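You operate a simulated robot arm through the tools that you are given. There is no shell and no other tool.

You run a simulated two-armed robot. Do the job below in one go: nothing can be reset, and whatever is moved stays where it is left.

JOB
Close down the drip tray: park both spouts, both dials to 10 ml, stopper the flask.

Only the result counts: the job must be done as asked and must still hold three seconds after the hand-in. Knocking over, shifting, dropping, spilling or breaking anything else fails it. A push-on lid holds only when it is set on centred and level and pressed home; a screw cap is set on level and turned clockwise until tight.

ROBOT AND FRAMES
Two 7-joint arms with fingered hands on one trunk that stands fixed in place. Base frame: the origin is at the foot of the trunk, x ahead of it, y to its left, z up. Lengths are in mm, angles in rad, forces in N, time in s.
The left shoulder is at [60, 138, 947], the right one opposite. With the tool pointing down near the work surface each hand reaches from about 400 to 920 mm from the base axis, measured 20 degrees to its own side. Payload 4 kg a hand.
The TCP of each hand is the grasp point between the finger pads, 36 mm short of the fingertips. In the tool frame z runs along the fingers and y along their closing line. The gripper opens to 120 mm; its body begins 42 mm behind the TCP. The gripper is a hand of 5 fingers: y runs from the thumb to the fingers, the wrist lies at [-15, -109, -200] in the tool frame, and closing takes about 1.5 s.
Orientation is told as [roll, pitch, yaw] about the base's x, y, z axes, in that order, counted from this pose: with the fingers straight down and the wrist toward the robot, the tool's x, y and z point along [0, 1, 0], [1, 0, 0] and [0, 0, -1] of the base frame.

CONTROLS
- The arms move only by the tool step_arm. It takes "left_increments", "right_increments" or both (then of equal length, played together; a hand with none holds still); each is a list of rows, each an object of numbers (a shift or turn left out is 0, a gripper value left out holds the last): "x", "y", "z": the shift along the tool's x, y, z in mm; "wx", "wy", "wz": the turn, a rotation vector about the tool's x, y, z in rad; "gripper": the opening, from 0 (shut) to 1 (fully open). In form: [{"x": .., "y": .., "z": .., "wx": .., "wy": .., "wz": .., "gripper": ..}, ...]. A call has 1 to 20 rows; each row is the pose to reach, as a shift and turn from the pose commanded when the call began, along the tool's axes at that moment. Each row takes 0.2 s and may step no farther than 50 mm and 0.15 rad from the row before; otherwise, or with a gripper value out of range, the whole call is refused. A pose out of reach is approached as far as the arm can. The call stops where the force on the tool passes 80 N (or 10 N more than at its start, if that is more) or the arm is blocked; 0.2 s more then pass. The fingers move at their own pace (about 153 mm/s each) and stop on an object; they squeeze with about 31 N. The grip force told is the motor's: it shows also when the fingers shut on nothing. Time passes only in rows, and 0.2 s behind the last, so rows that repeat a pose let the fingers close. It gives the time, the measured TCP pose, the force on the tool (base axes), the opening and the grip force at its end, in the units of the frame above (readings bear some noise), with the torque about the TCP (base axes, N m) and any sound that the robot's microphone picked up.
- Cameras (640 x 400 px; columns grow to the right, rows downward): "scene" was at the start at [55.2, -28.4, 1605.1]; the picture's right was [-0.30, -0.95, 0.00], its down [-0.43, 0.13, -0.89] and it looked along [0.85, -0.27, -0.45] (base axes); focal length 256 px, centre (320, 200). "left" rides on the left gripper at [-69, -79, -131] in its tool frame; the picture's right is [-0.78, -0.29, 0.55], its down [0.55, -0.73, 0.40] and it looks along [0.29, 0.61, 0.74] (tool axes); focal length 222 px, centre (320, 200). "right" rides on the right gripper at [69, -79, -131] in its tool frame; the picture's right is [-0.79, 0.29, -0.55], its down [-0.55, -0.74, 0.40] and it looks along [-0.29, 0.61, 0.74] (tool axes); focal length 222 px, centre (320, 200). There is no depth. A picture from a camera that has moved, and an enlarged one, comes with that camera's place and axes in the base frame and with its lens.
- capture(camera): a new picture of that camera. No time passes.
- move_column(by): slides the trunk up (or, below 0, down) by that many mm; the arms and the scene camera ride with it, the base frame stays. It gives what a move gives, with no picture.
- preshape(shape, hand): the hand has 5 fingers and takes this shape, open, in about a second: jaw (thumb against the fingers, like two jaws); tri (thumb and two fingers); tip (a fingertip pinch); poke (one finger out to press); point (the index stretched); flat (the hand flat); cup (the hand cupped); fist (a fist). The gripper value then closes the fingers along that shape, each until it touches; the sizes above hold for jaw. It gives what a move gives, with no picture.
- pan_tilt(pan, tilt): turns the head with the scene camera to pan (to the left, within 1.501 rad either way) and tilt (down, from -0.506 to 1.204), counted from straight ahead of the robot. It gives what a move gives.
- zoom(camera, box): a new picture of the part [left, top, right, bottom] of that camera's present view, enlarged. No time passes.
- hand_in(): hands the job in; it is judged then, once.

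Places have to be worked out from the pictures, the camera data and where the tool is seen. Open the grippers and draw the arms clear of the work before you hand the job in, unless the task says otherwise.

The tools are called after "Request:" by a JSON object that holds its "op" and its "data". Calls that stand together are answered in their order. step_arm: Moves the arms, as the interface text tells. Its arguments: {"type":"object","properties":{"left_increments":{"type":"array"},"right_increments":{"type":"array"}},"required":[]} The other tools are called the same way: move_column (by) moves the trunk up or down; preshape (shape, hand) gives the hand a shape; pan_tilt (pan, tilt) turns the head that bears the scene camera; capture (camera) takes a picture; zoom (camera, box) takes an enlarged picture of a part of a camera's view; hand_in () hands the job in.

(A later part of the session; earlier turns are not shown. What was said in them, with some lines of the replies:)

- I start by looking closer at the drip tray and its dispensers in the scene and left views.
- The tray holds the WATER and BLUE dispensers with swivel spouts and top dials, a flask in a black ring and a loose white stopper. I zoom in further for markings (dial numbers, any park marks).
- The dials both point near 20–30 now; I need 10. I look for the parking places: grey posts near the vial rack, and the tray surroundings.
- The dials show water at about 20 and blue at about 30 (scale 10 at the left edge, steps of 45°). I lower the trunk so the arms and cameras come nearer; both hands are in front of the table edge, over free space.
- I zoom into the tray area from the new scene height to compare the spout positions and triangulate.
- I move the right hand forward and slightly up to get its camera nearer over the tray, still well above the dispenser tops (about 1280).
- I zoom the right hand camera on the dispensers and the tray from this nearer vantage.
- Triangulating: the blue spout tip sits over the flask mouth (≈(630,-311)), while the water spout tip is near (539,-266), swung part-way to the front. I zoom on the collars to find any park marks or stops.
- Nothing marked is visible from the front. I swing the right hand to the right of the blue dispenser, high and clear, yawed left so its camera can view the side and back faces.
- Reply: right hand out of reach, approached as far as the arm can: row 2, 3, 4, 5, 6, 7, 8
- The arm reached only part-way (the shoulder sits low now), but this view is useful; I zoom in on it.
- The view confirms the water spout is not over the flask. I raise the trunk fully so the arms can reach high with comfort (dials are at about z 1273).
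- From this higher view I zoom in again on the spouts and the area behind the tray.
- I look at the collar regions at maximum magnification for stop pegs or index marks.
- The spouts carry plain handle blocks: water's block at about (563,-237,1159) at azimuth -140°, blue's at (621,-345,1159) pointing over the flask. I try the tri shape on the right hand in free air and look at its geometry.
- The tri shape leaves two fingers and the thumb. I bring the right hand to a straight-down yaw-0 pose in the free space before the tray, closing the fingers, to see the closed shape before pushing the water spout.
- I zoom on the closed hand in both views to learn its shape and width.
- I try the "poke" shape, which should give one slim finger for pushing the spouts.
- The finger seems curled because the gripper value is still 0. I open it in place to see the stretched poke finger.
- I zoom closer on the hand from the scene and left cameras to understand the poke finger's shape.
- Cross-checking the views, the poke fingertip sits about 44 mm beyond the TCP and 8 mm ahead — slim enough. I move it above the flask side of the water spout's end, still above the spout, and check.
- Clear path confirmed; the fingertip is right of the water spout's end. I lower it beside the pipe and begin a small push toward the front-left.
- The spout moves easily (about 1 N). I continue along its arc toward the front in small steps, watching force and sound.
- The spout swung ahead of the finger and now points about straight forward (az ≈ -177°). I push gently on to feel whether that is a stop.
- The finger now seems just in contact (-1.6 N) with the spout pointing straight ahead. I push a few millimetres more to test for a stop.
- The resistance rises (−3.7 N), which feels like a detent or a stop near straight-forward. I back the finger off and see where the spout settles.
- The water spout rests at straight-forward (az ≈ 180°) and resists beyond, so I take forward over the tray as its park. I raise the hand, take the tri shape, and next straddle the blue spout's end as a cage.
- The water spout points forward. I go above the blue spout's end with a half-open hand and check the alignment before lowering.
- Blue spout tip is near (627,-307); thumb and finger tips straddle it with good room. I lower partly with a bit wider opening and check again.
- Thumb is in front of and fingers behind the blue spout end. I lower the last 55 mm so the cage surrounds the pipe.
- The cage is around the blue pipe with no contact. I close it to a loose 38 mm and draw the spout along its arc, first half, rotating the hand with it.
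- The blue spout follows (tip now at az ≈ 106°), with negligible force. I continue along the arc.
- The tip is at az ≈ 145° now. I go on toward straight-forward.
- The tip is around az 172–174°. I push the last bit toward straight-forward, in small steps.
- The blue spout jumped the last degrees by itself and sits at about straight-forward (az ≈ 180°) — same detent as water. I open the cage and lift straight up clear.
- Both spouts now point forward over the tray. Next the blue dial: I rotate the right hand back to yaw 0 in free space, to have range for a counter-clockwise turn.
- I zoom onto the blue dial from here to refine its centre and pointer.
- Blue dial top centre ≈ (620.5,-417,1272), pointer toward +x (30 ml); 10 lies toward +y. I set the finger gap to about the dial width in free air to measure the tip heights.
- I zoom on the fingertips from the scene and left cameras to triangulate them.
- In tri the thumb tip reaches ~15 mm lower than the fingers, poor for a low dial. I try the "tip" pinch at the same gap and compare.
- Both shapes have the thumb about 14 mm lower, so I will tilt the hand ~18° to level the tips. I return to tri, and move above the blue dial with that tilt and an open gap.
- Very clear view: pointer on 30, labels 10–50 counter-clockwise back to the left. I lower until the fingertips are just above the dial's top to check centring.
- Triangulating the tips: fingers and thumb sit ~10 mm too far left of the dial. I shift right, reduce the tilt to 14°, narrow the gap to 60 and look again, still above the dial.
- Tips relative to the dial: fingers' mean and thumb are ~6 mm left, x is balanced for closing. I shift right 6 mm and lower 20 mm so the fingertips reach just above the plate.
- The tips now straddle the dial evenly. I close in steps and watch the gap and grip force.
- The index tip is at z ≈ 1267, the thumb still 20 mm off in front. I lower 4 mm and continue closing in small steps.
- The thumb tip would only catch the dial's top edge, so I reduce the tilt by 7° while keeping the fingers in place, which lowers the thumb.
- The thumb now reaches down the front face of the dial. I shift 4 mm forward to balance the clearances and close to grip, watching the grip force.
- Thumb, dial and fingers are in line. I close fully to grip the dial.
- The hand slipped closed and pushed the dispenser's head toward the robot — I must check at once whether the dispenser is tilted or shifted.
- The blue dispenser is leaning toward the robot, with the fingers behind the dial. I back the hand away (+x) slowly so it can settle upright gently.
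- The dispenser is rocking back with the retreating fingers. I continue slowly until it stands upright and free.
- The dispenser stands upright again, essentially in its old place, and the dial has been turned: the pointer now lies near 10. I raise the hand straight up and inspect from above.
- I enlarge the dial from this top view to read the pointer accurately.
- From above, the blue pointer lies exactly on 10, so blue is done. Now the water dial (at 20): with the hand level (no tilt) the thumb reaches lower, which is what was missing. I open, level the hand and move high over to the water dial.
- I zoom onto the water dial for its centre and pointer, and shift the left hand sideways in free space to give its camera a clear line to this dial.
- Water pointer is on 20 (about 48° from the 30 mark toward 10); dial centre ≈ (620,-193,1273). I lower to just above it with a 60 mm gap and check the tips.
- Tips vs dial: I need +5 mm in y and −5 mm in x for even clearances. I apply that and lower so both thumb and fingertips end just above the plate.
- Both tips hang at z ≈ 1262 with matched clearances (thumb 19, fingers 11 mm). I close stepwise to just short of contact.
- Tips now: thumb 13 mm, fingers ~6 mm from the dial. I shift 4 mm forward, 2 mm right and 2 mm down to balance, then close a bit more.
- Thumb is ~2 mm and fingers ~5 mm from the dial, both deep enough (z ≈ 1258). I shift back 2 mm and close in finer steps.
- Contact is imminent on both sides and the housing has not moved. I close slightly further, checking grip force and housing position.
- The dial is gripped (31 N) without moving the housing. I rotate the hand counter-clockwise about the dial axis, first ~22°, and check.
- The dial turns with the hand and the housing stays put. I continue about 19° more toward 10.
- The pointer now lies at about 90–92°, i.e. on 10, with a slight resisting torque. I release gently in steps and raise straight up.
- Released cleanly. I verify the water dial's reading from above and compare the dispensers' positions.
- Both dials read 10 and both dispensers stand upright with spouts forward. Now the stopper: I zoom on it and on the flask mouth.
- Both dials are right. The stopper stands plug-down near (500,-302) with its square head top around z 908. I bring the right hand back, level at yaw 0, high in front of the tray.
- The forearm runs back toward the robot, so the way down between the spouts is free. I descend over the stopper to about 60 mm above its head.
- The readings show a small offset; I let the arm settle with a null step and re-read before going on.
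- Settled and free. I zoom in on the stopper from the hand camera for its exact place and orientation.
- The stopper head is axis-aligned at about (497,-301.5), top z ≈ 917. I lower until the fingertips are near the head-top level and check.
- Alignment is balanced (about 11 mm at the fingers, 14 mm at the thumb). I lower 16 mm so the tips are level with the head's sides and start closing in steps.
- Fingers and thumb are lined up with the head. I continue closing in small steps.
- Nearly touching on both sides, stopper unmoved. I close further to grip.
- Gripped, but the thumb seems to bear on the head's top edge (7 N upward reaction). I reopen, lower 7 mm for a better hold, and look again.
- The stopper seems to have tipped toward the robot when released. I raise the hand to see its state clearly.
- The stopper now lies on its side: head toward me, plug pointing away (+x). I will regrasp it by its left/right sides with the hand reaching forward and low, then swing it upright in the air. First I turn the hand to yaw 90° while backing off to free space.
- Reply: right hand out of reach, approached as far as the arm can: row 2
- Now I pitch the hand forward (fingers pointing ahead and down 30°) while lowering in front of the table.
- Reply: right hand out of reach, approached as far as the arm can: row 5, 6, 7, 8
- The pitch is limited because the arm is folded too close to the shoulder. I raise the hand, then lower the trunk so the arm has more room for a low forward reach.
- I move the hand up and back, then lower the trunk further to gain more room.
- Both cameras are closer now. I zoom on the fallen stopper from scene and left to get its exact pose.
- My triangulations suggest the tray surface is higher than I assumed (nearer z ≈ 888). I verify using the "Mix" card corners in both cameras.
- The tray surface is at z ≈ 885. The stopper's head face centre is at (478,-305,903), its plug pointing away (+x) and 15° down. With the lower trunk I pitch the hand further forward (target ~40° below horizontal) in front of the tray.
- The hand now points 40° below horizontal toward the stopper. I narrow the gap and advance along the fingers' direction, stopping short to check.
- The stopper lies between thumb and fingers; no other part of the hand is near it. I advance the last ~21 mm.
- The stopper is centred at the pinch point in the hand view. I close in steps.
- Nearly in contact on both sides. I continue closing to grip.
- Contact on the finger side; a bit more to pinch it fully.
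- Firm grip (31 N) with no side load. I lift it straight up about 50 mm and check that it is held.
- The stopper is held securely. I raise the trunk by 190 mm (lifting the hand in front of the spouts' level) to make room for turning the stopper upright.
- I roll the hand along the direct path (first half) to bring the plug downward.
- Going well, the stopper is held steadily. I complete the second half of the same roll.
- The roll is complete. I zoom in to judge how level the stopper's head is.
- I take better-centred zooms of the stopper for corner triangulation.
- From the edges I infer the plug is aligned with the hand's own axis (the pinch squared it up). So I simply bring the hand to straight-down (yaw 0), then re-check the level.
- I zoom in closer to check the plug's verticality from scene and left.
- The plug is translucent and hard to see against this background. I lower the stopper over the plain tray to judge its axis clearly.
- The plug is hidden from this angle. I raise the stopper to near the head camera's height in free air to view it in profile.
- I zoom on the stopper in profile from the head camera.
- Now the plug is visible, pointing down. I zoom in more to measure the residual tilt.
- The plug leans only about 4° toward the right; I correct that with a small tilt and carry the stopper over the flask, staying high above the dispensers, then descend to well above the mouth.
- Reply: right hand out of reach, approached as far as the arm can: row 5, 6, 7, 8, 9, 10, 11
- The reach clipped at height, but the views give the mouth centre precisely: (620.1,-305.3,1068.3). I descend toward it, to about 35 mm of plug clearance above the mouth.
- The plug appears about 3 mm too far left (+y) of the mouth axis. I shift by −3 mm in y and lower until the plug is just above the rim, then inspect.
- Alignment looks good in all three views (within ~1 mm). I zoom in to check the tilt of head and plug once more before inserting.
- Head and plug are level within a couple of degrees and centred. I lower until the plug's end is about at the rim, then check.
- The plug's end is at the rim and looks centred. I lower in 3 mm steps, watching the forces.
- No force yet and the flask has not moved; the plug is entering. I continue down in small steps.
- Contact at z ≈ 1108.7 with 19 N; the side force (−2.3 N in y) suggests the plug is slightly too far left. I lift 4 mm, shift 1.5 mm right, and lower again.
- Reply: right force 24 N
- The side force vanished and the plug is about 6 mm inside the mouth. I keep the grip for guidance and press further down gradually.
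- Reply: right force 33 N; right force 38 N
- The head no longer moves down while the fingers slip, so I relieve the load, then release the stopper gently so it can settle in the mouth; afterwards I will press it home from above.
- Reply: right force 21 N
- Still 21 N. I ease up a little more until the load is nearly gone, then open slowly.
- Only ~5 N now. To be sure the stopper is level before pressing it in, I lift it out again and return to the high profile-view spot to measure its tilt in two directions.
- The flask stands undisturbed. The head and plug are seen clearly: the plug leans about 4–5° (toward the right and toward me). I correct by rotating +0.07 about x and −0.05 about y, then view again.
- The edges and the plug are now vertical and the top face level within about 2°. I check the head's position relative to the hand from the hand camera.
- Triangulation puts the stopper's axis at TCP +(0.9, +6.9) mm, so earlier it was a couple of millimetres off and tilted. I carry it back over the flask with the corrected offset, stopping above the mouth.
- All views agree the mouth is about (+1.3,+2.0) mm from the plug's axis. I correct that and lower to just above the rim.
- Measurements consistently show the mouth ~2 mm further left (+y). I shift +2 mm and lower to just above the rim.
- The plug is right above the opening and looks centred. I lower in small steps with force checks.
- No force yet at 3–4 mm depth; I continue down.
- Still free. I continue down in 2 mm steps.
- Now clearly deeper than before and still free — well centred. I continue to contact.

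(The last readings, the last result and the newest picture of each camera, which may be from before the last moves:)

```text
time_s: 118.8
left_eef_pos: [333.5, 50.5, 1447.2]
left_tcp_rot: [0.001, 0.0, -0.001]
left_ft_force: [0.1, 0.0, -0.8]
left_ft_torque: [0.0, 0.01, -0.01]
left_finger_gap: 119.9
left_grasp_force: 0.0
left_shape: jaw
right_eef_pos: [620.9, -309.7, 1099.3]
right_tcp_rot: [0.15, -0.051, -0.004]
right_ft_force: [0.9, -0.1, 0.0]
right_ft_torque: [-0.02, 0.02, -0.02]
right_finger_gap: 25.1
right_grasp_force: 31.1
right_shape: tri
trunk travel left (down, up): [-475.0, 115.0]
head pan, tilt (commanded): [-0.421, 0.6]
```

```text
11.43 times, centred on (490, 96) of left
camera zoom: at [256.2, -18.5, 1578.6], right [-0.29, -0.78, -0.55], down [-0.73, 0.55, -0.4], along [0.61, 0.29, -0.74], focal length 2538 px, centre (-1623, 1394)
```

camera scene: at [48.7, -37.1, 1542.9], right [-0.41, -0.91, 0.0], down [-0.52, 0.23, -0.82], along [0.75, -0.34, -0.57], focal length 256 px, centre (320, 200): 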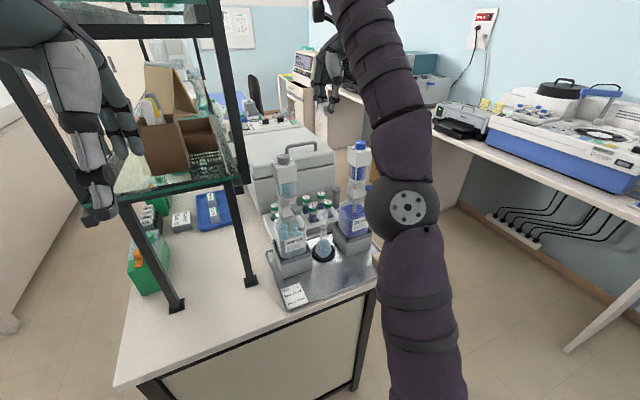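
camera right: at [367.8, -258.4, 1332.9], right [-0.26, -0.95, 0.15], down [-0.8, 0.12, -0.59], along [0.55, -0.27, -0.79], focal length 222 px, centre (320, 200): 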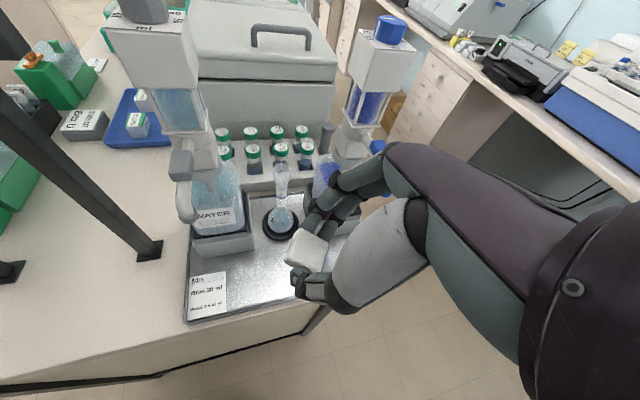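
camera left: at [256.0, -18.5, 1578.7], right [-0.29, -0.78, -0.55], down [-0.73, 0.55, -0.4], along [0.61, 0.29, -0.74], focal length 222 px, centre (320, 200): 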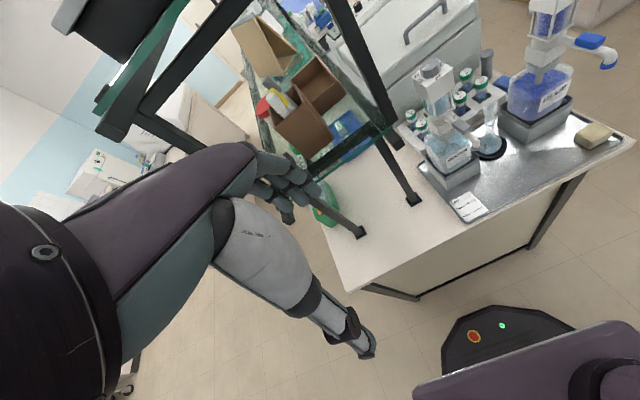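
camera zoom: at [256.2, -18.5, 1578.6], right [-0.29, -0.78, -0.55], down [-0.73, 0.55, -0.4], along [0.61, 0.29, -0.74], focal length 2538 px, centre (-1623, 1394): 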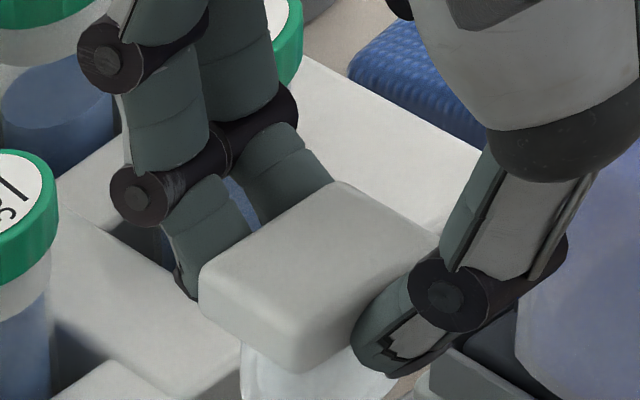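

Still free at 1099; the head should be about to meet the rim. I continue and press gradually.

Request:
{"op": "step_arm", "data": {"right_increments": [{"x": -0.15, "y": -0.05, "z": 1}, {"x": -0.3, "y": -0.1, "z": 2}, {"x": -0.45, "y": -0.15, "z": 3}, {"x": -0.45, "y": -0.15, "z": 3}]}}

Request:
{"op": "zoom", "data": {"camera": "scene", "box": [308, 195, 340, 221]}}

Request:
{"op": "zoom", "data": {"camera": "left", "box": [470, 80, 510, 115]}}

```text
time_s: 119.8
left_eef_pos: [334.6, 51.6, 1447.7]
left_tcp_rot: [0.001, 0.0, 0.001]
left_ft_force: [0.2, 0.7, -0.1]
left_ft_torque: [0.0, -0.01, 0.01]
left_finger_gap: 119.8
left_grasp_force: 0.0
left_shape: jaw
right_eef_pos: [620.8, -309.8, 1096.2]
right_tcp_rot: [0.148, -0.05, -0.005]
right_ft_force: [0.3, -1.6, 4.4]
right_ft_torque: [-0.04, -0.05, -0.04]
right_finger_gap: 25.0
right_grasp_force: 31.0
right_shape: tri
trunk travel left (down, up): [-475.0, 115.0]
head pan, tilt (commanded): [-0.421, 0.6]
heard: snap
```

```text
15.38 times, centred on (324, 208) of scene
camera zoom: at [48.2, -37.0, 1543.0], right [-0.41, -0.91, 0.0], down [-0.52, 0.23, -0.83], along [0.75, -0.34, -0.56], focal length 3935 px, centre (258, 77)
```

zoom: 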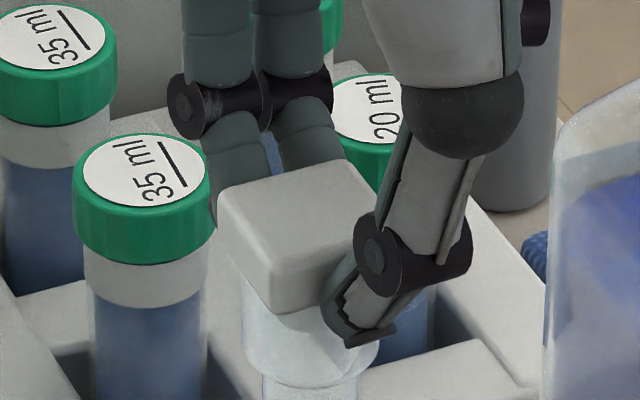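

```text
11.43 times, centred on (490, 98) of left
camera zoom: at [255.9, -18.4, 1578.8], right [-0.29, -0.78, -0.55], down [-0.73, 0.55, -0.4], along [0.61, 0.29, -0.74], focal length 2538 px, centre (-1623, 1371)
```

zoom: 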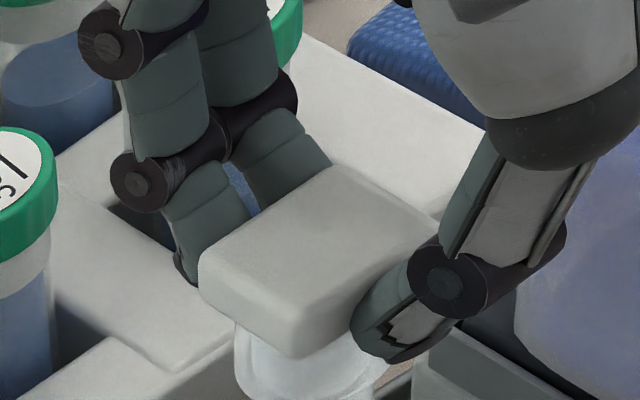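

I heard a "snap": the stopper is home with only 4 N. I open the fingers gently in steps.

Request:
{"op": "step_arm", "data": {"right_increments": [{"gripper": 0.23}, {"gripper": 0.26}, {"gripper": 0.3}, {"gripper": 0.36}, {"gripper": 0.42}, {"gripper": 0.5}, {"gripper": 0.5}]}}

Request:
{"op": "zoom", "data": {"camera": "scene", "box": [300, 190, 350, 240]}}

Request:
{"op": "zoom", "data": {"camera": "left", "box": [460, 75, 520, 135]}}

```text
time_s: 121.4
left_eef_pos: [334.4, 51.6, 1448.5]
left_tcp_rot: [-0.001, 0.0, 0.001]
left_ft_force: [-0.3, -0.1, 0.0]
left_ft_torque: [0.03, -0.02, 0.0]
left_finger_gap: 120.0
left_grasp_force: 0.0
left_shape: jaw
right_eef_pos: [620.8, -310.0, 1096.2]
right_tcp_rot: [0.149, -0.051, -0.006]
right_ft_force: [-0.9, -0.7, -0.4]
right_ft_torque: [-0.04, 0.03, 0.04]
right_finger_gap: 59.6
right_grasp_force: 0.0
right_shape: tri
trunk travel left (down, up): [-475.0, 115.0]
head pan, tilt (commanded): [-0.421, 0.6]
```

```text
8.00 times, centred on (325, 215) of scene
camera zoom: at [48.6, -37.1, 1542.9], right [-0.41, -0.91, 0.0], down [-0.52, 0.23, -0.83], along [0.75, -0.34, -0.56], focal length 2046 px, centre (280, 80)
```

zoom: 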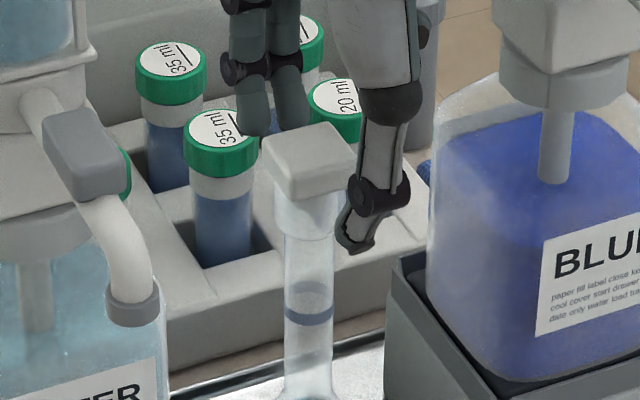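

```text
6.67 times, centred on (490, 105) of left
camera zoom: at [256.2, -18.5, 1578.6], right [-0.29, -0.78, -0.55], down [-0.73, 0.55, -0.4], along [0.61, 0.29, -0.74], focal length 1481 px, centre (-813, 833)
```

zoom: 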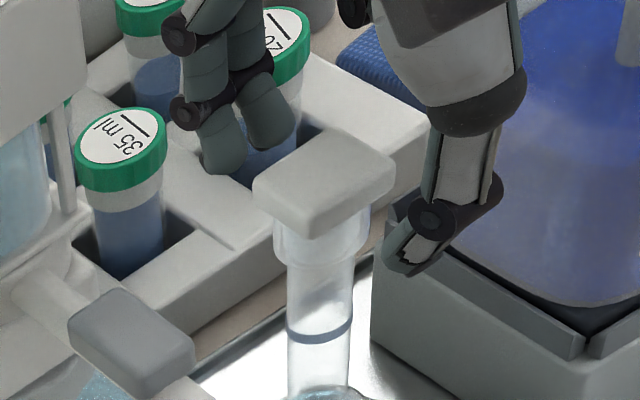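

The stopper sits on the mouth, flask upright. I widen slightly and lift the hand straight up clear, then draw it back.

Request:
{"op": "step_arm", "data": {"right_increments": [{"gripper": 0.58}, {"x": 3, "y": 1, "z": -20}, {"x": 7.5, "y": 2.5, "z": -50}, {"x": 13.4, "y": 4.4, "z": -89}, {"x": 19.4, "y": 6.4, "z": -128}, {"x": 22, "y": -25, "z": -145}, {"x": 24, "y": -65, "z": -155}, {"x": 26, "y": -110, "z": -165}, {"x": 28, "y": -155, "z": -170}, {"x": 28, "y": -200, "z": -170}]}}

Request:
{"op": "capture", "data": {"camera": "scene"}}

Request:
{"op": "zoom", "data": {"camera": "scene", "box": [265, 130, 405, 290]}}

Request:
{"op": "zoom", "data": {"camera": "left", "box": [400, 0, 640, 230]}}

```text
time_s: 123.6
left_eef_pos: [332.0, 52.9, 1448.4]
left_tcp_rot: [0.001, -0.003, 0.002]
left_ft_force: [-0.3, 0.1, 0.0]
left_ft_torque: [0.02, 0.0, 0.03]
left_finger_gap: 119.9
left_grasp_force: 0.1
left_shape: jaw
right_eef_pos: [410.5, -306.1, 1259.5]
right_tcp_rot: [0.148, -0.053, -0.006]
right_ft_force: [0.7, 0.2, 0.4]
right_ft_torque: [-0.03, 0.02, -0.01]
right_finger_gap: 69.1
right_grasp_force: 0.0
right_shape: tri
trunk travel left (down, up): [-475.0, 115.0]
head pan, tilt (commanded): [-0.421, 0.6]
```

```text
taken
camera scene: at [47.1, -37.0, 1543.0], right [-0.41, -0.91, 0.0], down [-0.51, 0.23, -0.83], along [0.75, -0.34, -0.56], focal length 256 px, centre (320, 200)
```

scene: 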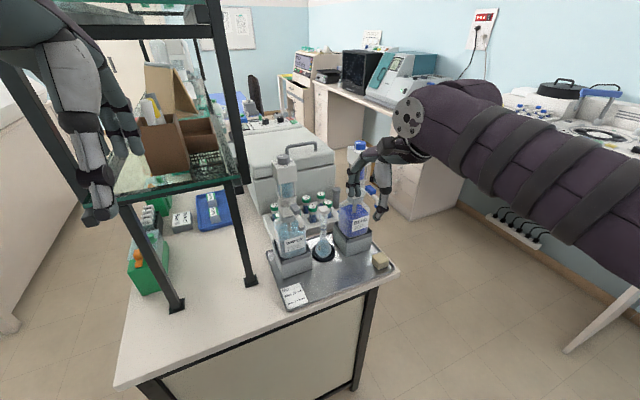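

```text
2.50 times, centred on (335, 210) of scene
camera zoom: at [47.1, -37.0, 1543.0], right [-0.41, -0.91, 0.0], down [-0.51, 0.23, -0.83], along [0.75, -0.34, -0.56], focal length 640 px, centre (282, 175)
```

zoom: 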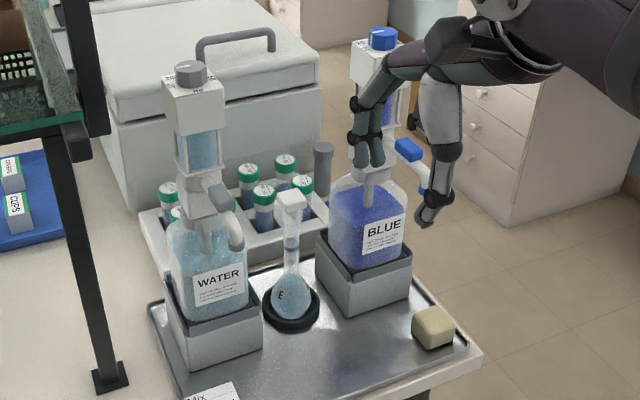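

```text
1.74 times, centred on (520, 115) of left
camera zoom: at [254.5, -18.4, 1579.0], right [-0.29, -0.78, -0.55], down [-0.73, 0.55, -0.4], along [0.61, 0.29, -0.74], focal length 386 px, centre (-28, 348)
```

zoom: 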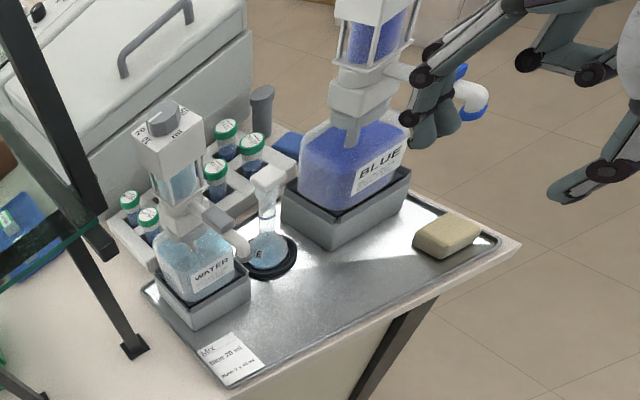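

Everything stands well. I draw the right hand further back, out of the way, and then re-verify spouts and dials.

Request:
{"op": "step_arm", "data": {"right_increments": [{"x": 10, "y": -25, "z": -15, "wx": 0.02, "wy": -0.05}, {"x": 20, "y": -50, "z": -35, "wx": 0.04, "wy": -0.1}, {"x": 30, "y": -80, "z": -55, "wx": 0.05, "wy": -0.15}, {"x": 35, "y": -110, "z": -75, "wx": 0.05, "wy": -0.15}, {"x": 40, "y": -140, "z": -95, "wx": 0.05, "wy": -0.15}]}}

Request:
{"op": "zoom", "data": {"camera": "scene", "box": [265, 140, 335, 220]}}

Request:
{"op": "zoom", "data": {"camera": "scene", "box": [335, 135, 395, 205]}}

Request:
{"op": "zoom", "data": {"camera": "left", "box": [400, 40, 500, 160]}}

Request:
{"op": "zoom", "data": {"camera": "left", "box": [500, 0, 640, 100]}}

```text
time_s: 124.8
left_eef_pos: [334.1, 51.3, 1447.9]
left_tcp_rot: [0.001, 0.001, -0.002]
left_ft_force: [-0.5, -0.8, 0.1]
left_ft_torque: [0.01, -0.07, 0.01]
left_finger_gap: 119.8
left_grasp_force: 0.0
left_shape: jaw
right_eef_pos: [266.8, -279.7, 1351.2]
right_tcp_rot: [-0.001, -0.001, -0.001]
right_ft_force: [0.5, -0.8, -0.3]
right_ft_torque: [0.01, 0.0, 0.01]
right_finger_gap: 69.4
right_grasp_force: 0.1
right_shape: tri
trunk travel left (down, up): [-475.0, 115.0]
head pan, tilt (commanded): [-0.421, 0.6]
```

```text
5.00 times, centred on (300, 180) of scene
camera zoom: at [47.6, -36.8, 1543.0], right [-0.41, -0.91, 0.0], down [-0.52, 0.23, -0.83], along [0.75, -0.34, -0.56], focal length 1279 px, centre (420, 300)
```

zoom: 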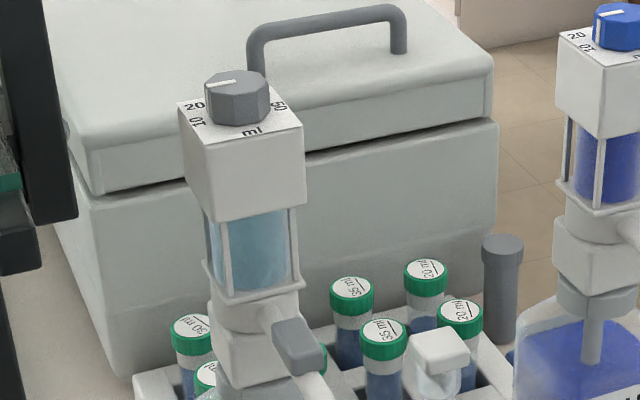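

```text
5.71 times, centred on (365, 170) of scene
camera zoom: at [47.6, -36.8, 1543.0], right [-0.41, -0.91, 0.0], down [-0.52, 0.23, -0.83], along [0.75, -0.34, -0.56], focal length 1462 px, centre (63, 371)
```

zoom: 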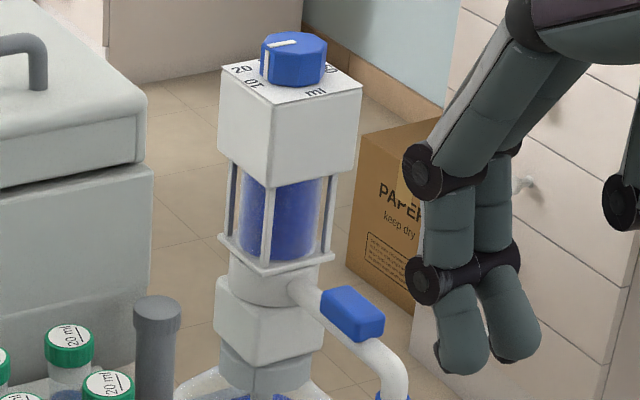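

```text
3.33 times, centred on (450, 100) of left
camera zoom: at [255.1, -18.1, 1578.9], right [-0.29, -0.78, -0.55], down [-0.73, 0.55, -0.4], along [0.61, 0.29, -0.74], focal length 740 px, centre (-113, 533)
```

zoom: 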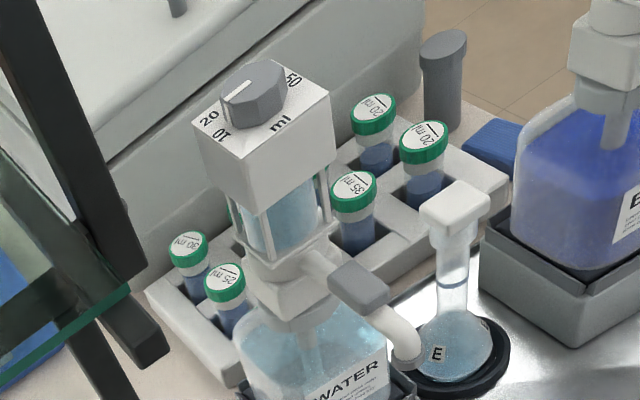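

```text
4.00 times, centred on (570, 50) of left
camera zoom: at [255.1, -18.1, 1578.9], right [-0.29, -0.78, -0.55], down [-0.73, 0.55, -0.4], along [0.61, 0.29, -0.74], focal length 888 px, centre (-680, 800)
```

zoom: 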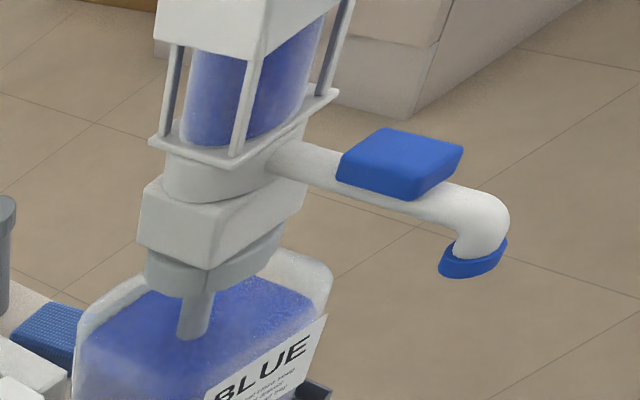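

Both spouts measure az ≈ 180° (within ~1.5°), both dials point to 10, and the stopper is seated. I open the right gripper fully, let things rest a moment, and take a last look.

Request:
{"op": "step_arm", "data": {"right_increments": [{"y": -15, "z": -20, "gripper": 1}, {"y": -30, "z": -40, "gripper": 1}, {"y": -30, "z": -40, "gripper": 1}, {"y": -30, "z": -40, "gripper": 1}, {"y": -30, "z": -40, "gripper": 1}, {"y": -30, "z": -40, "gripper": 1}]}}

Request:
{"op": "zoom", "data": {"camera": "scene", "box": [255, 130, 405, 310]}}

Request:
{"op": "zoom", "data": {"camera": "scene", "box": [305, 190, 345, 265]}}

Request:
{"op": "zoom", "data": {"camera": "left", "box": [465, 70, 525, 160]}}

```text
time_s: 126.2
left_eef_pos: [334.5, 50.6, 1447.3]
left_tcp_rot: [-0.001, -0.001, 0.0]
left_ft_force: [0.8, -0.7, 0.4]
left_ft_torque: [0.02, -0.07, 0.02]
left_finger_gap: 119.8
left_grasp_force: 0.1
left_shape: jaw
right_eef_pos: [238.6, -280.3, 1391.6]
right_tcp_rot: [-0.001, 0.001, -0.003]
right_ft_force: [0.1, -0.7, 0.4]
right_ft_torque: [-0.04, 0.0, -0.03]
right_finger_gap: 119.5
right_grasp_force: 0.0
right_shape: tri
trunk travel left (down, up): [-475.0, 115.0]
head pan, tilt (commanded): [-0.421, 0.6]
```

```text
2.22 times, centred on (330, 220) of scene
camera zoom: at [48.5, -37.0, 1542.9], right [-0.41, -0.91, 0.0], down [-0.52, 0.23, -0.83], along [0.75, -0.34, -0.56], focal length 568 px, centre (298, 156)
```

zoom: 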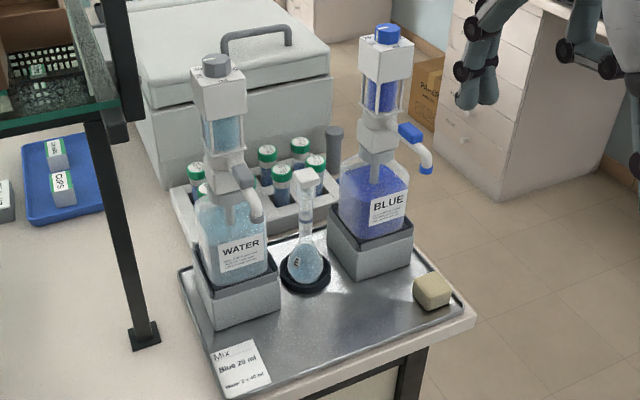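

```text
5.33 times, centred on (325, 228) of scene
camera zoom: at [48.5, -37.0, 1542.9], right [-0.41, -0.91, 0.0], down [-0.52, 0.23, -0.83], along [0.75, -0.34, -0.56], focal length 1364 px, centre (293, 53)
```

zoom: 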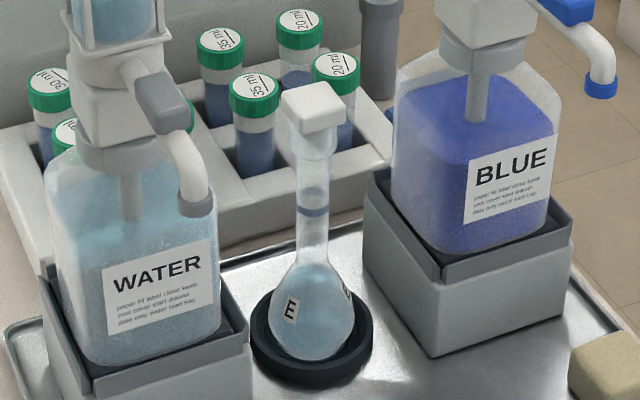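

```text
4.44 times, centred on (495, 115) of left
camera zoom: at [256.1, -18.5, 1578.7], right [-0.29, -0.78, -0.55], down [-0.73, 0.55, -0.4], along [0.61, 0.29, -0.74], focal length 987 px, centre (-458, 578)
```

zoom: 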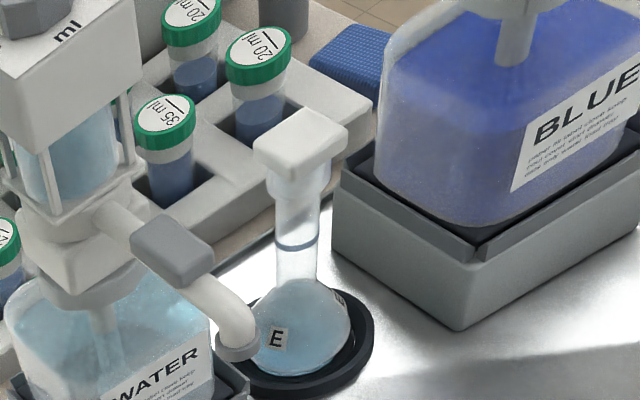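

Final view: both spouts are forward, both dials are at 10, the flask is stoppered and upright, nothing else is displaced, the grippers are open and the arms are clear. I hand the job in.

Request:
{"op": "hand_in", "data": {}}

```text
The job is handed in.
```

The drip tray is closed down and the job is handed in, but no result came back, so I can't confirm it passed.

- **Spouts:** both now point straight toward the robot, over the tray. I saw no park marking. I took this as the park position because the water spout resists being pushed past it and the blue spout came to rest at the same angle.
- **Dials:** both pointers read 10 ml.
- **Flask:** the stopper is seated on the mouth. I heard it snap home, and the flask stands upright.

Three things went less smoothly:

- **Blue dispenser:** it leaned about 30 mm at the top when my grip slipped on its dial. I let it rock back slowly, and it returned to within about 1 mm of where it stood. That slip is also what turned the blue dial to 10.
- **Stopper:** I knocked it over on the tray on the first attempt and had to pick it up again.
- **First insertion:** the stopper went in off-centre, and I pressed it with up to about 38 N before lifting it out and trying again. The flask may have shifted by about 1 mm.

Nothing else looked disturbed in the last pictures. Both grippers are open and the arms are clear of the tray.
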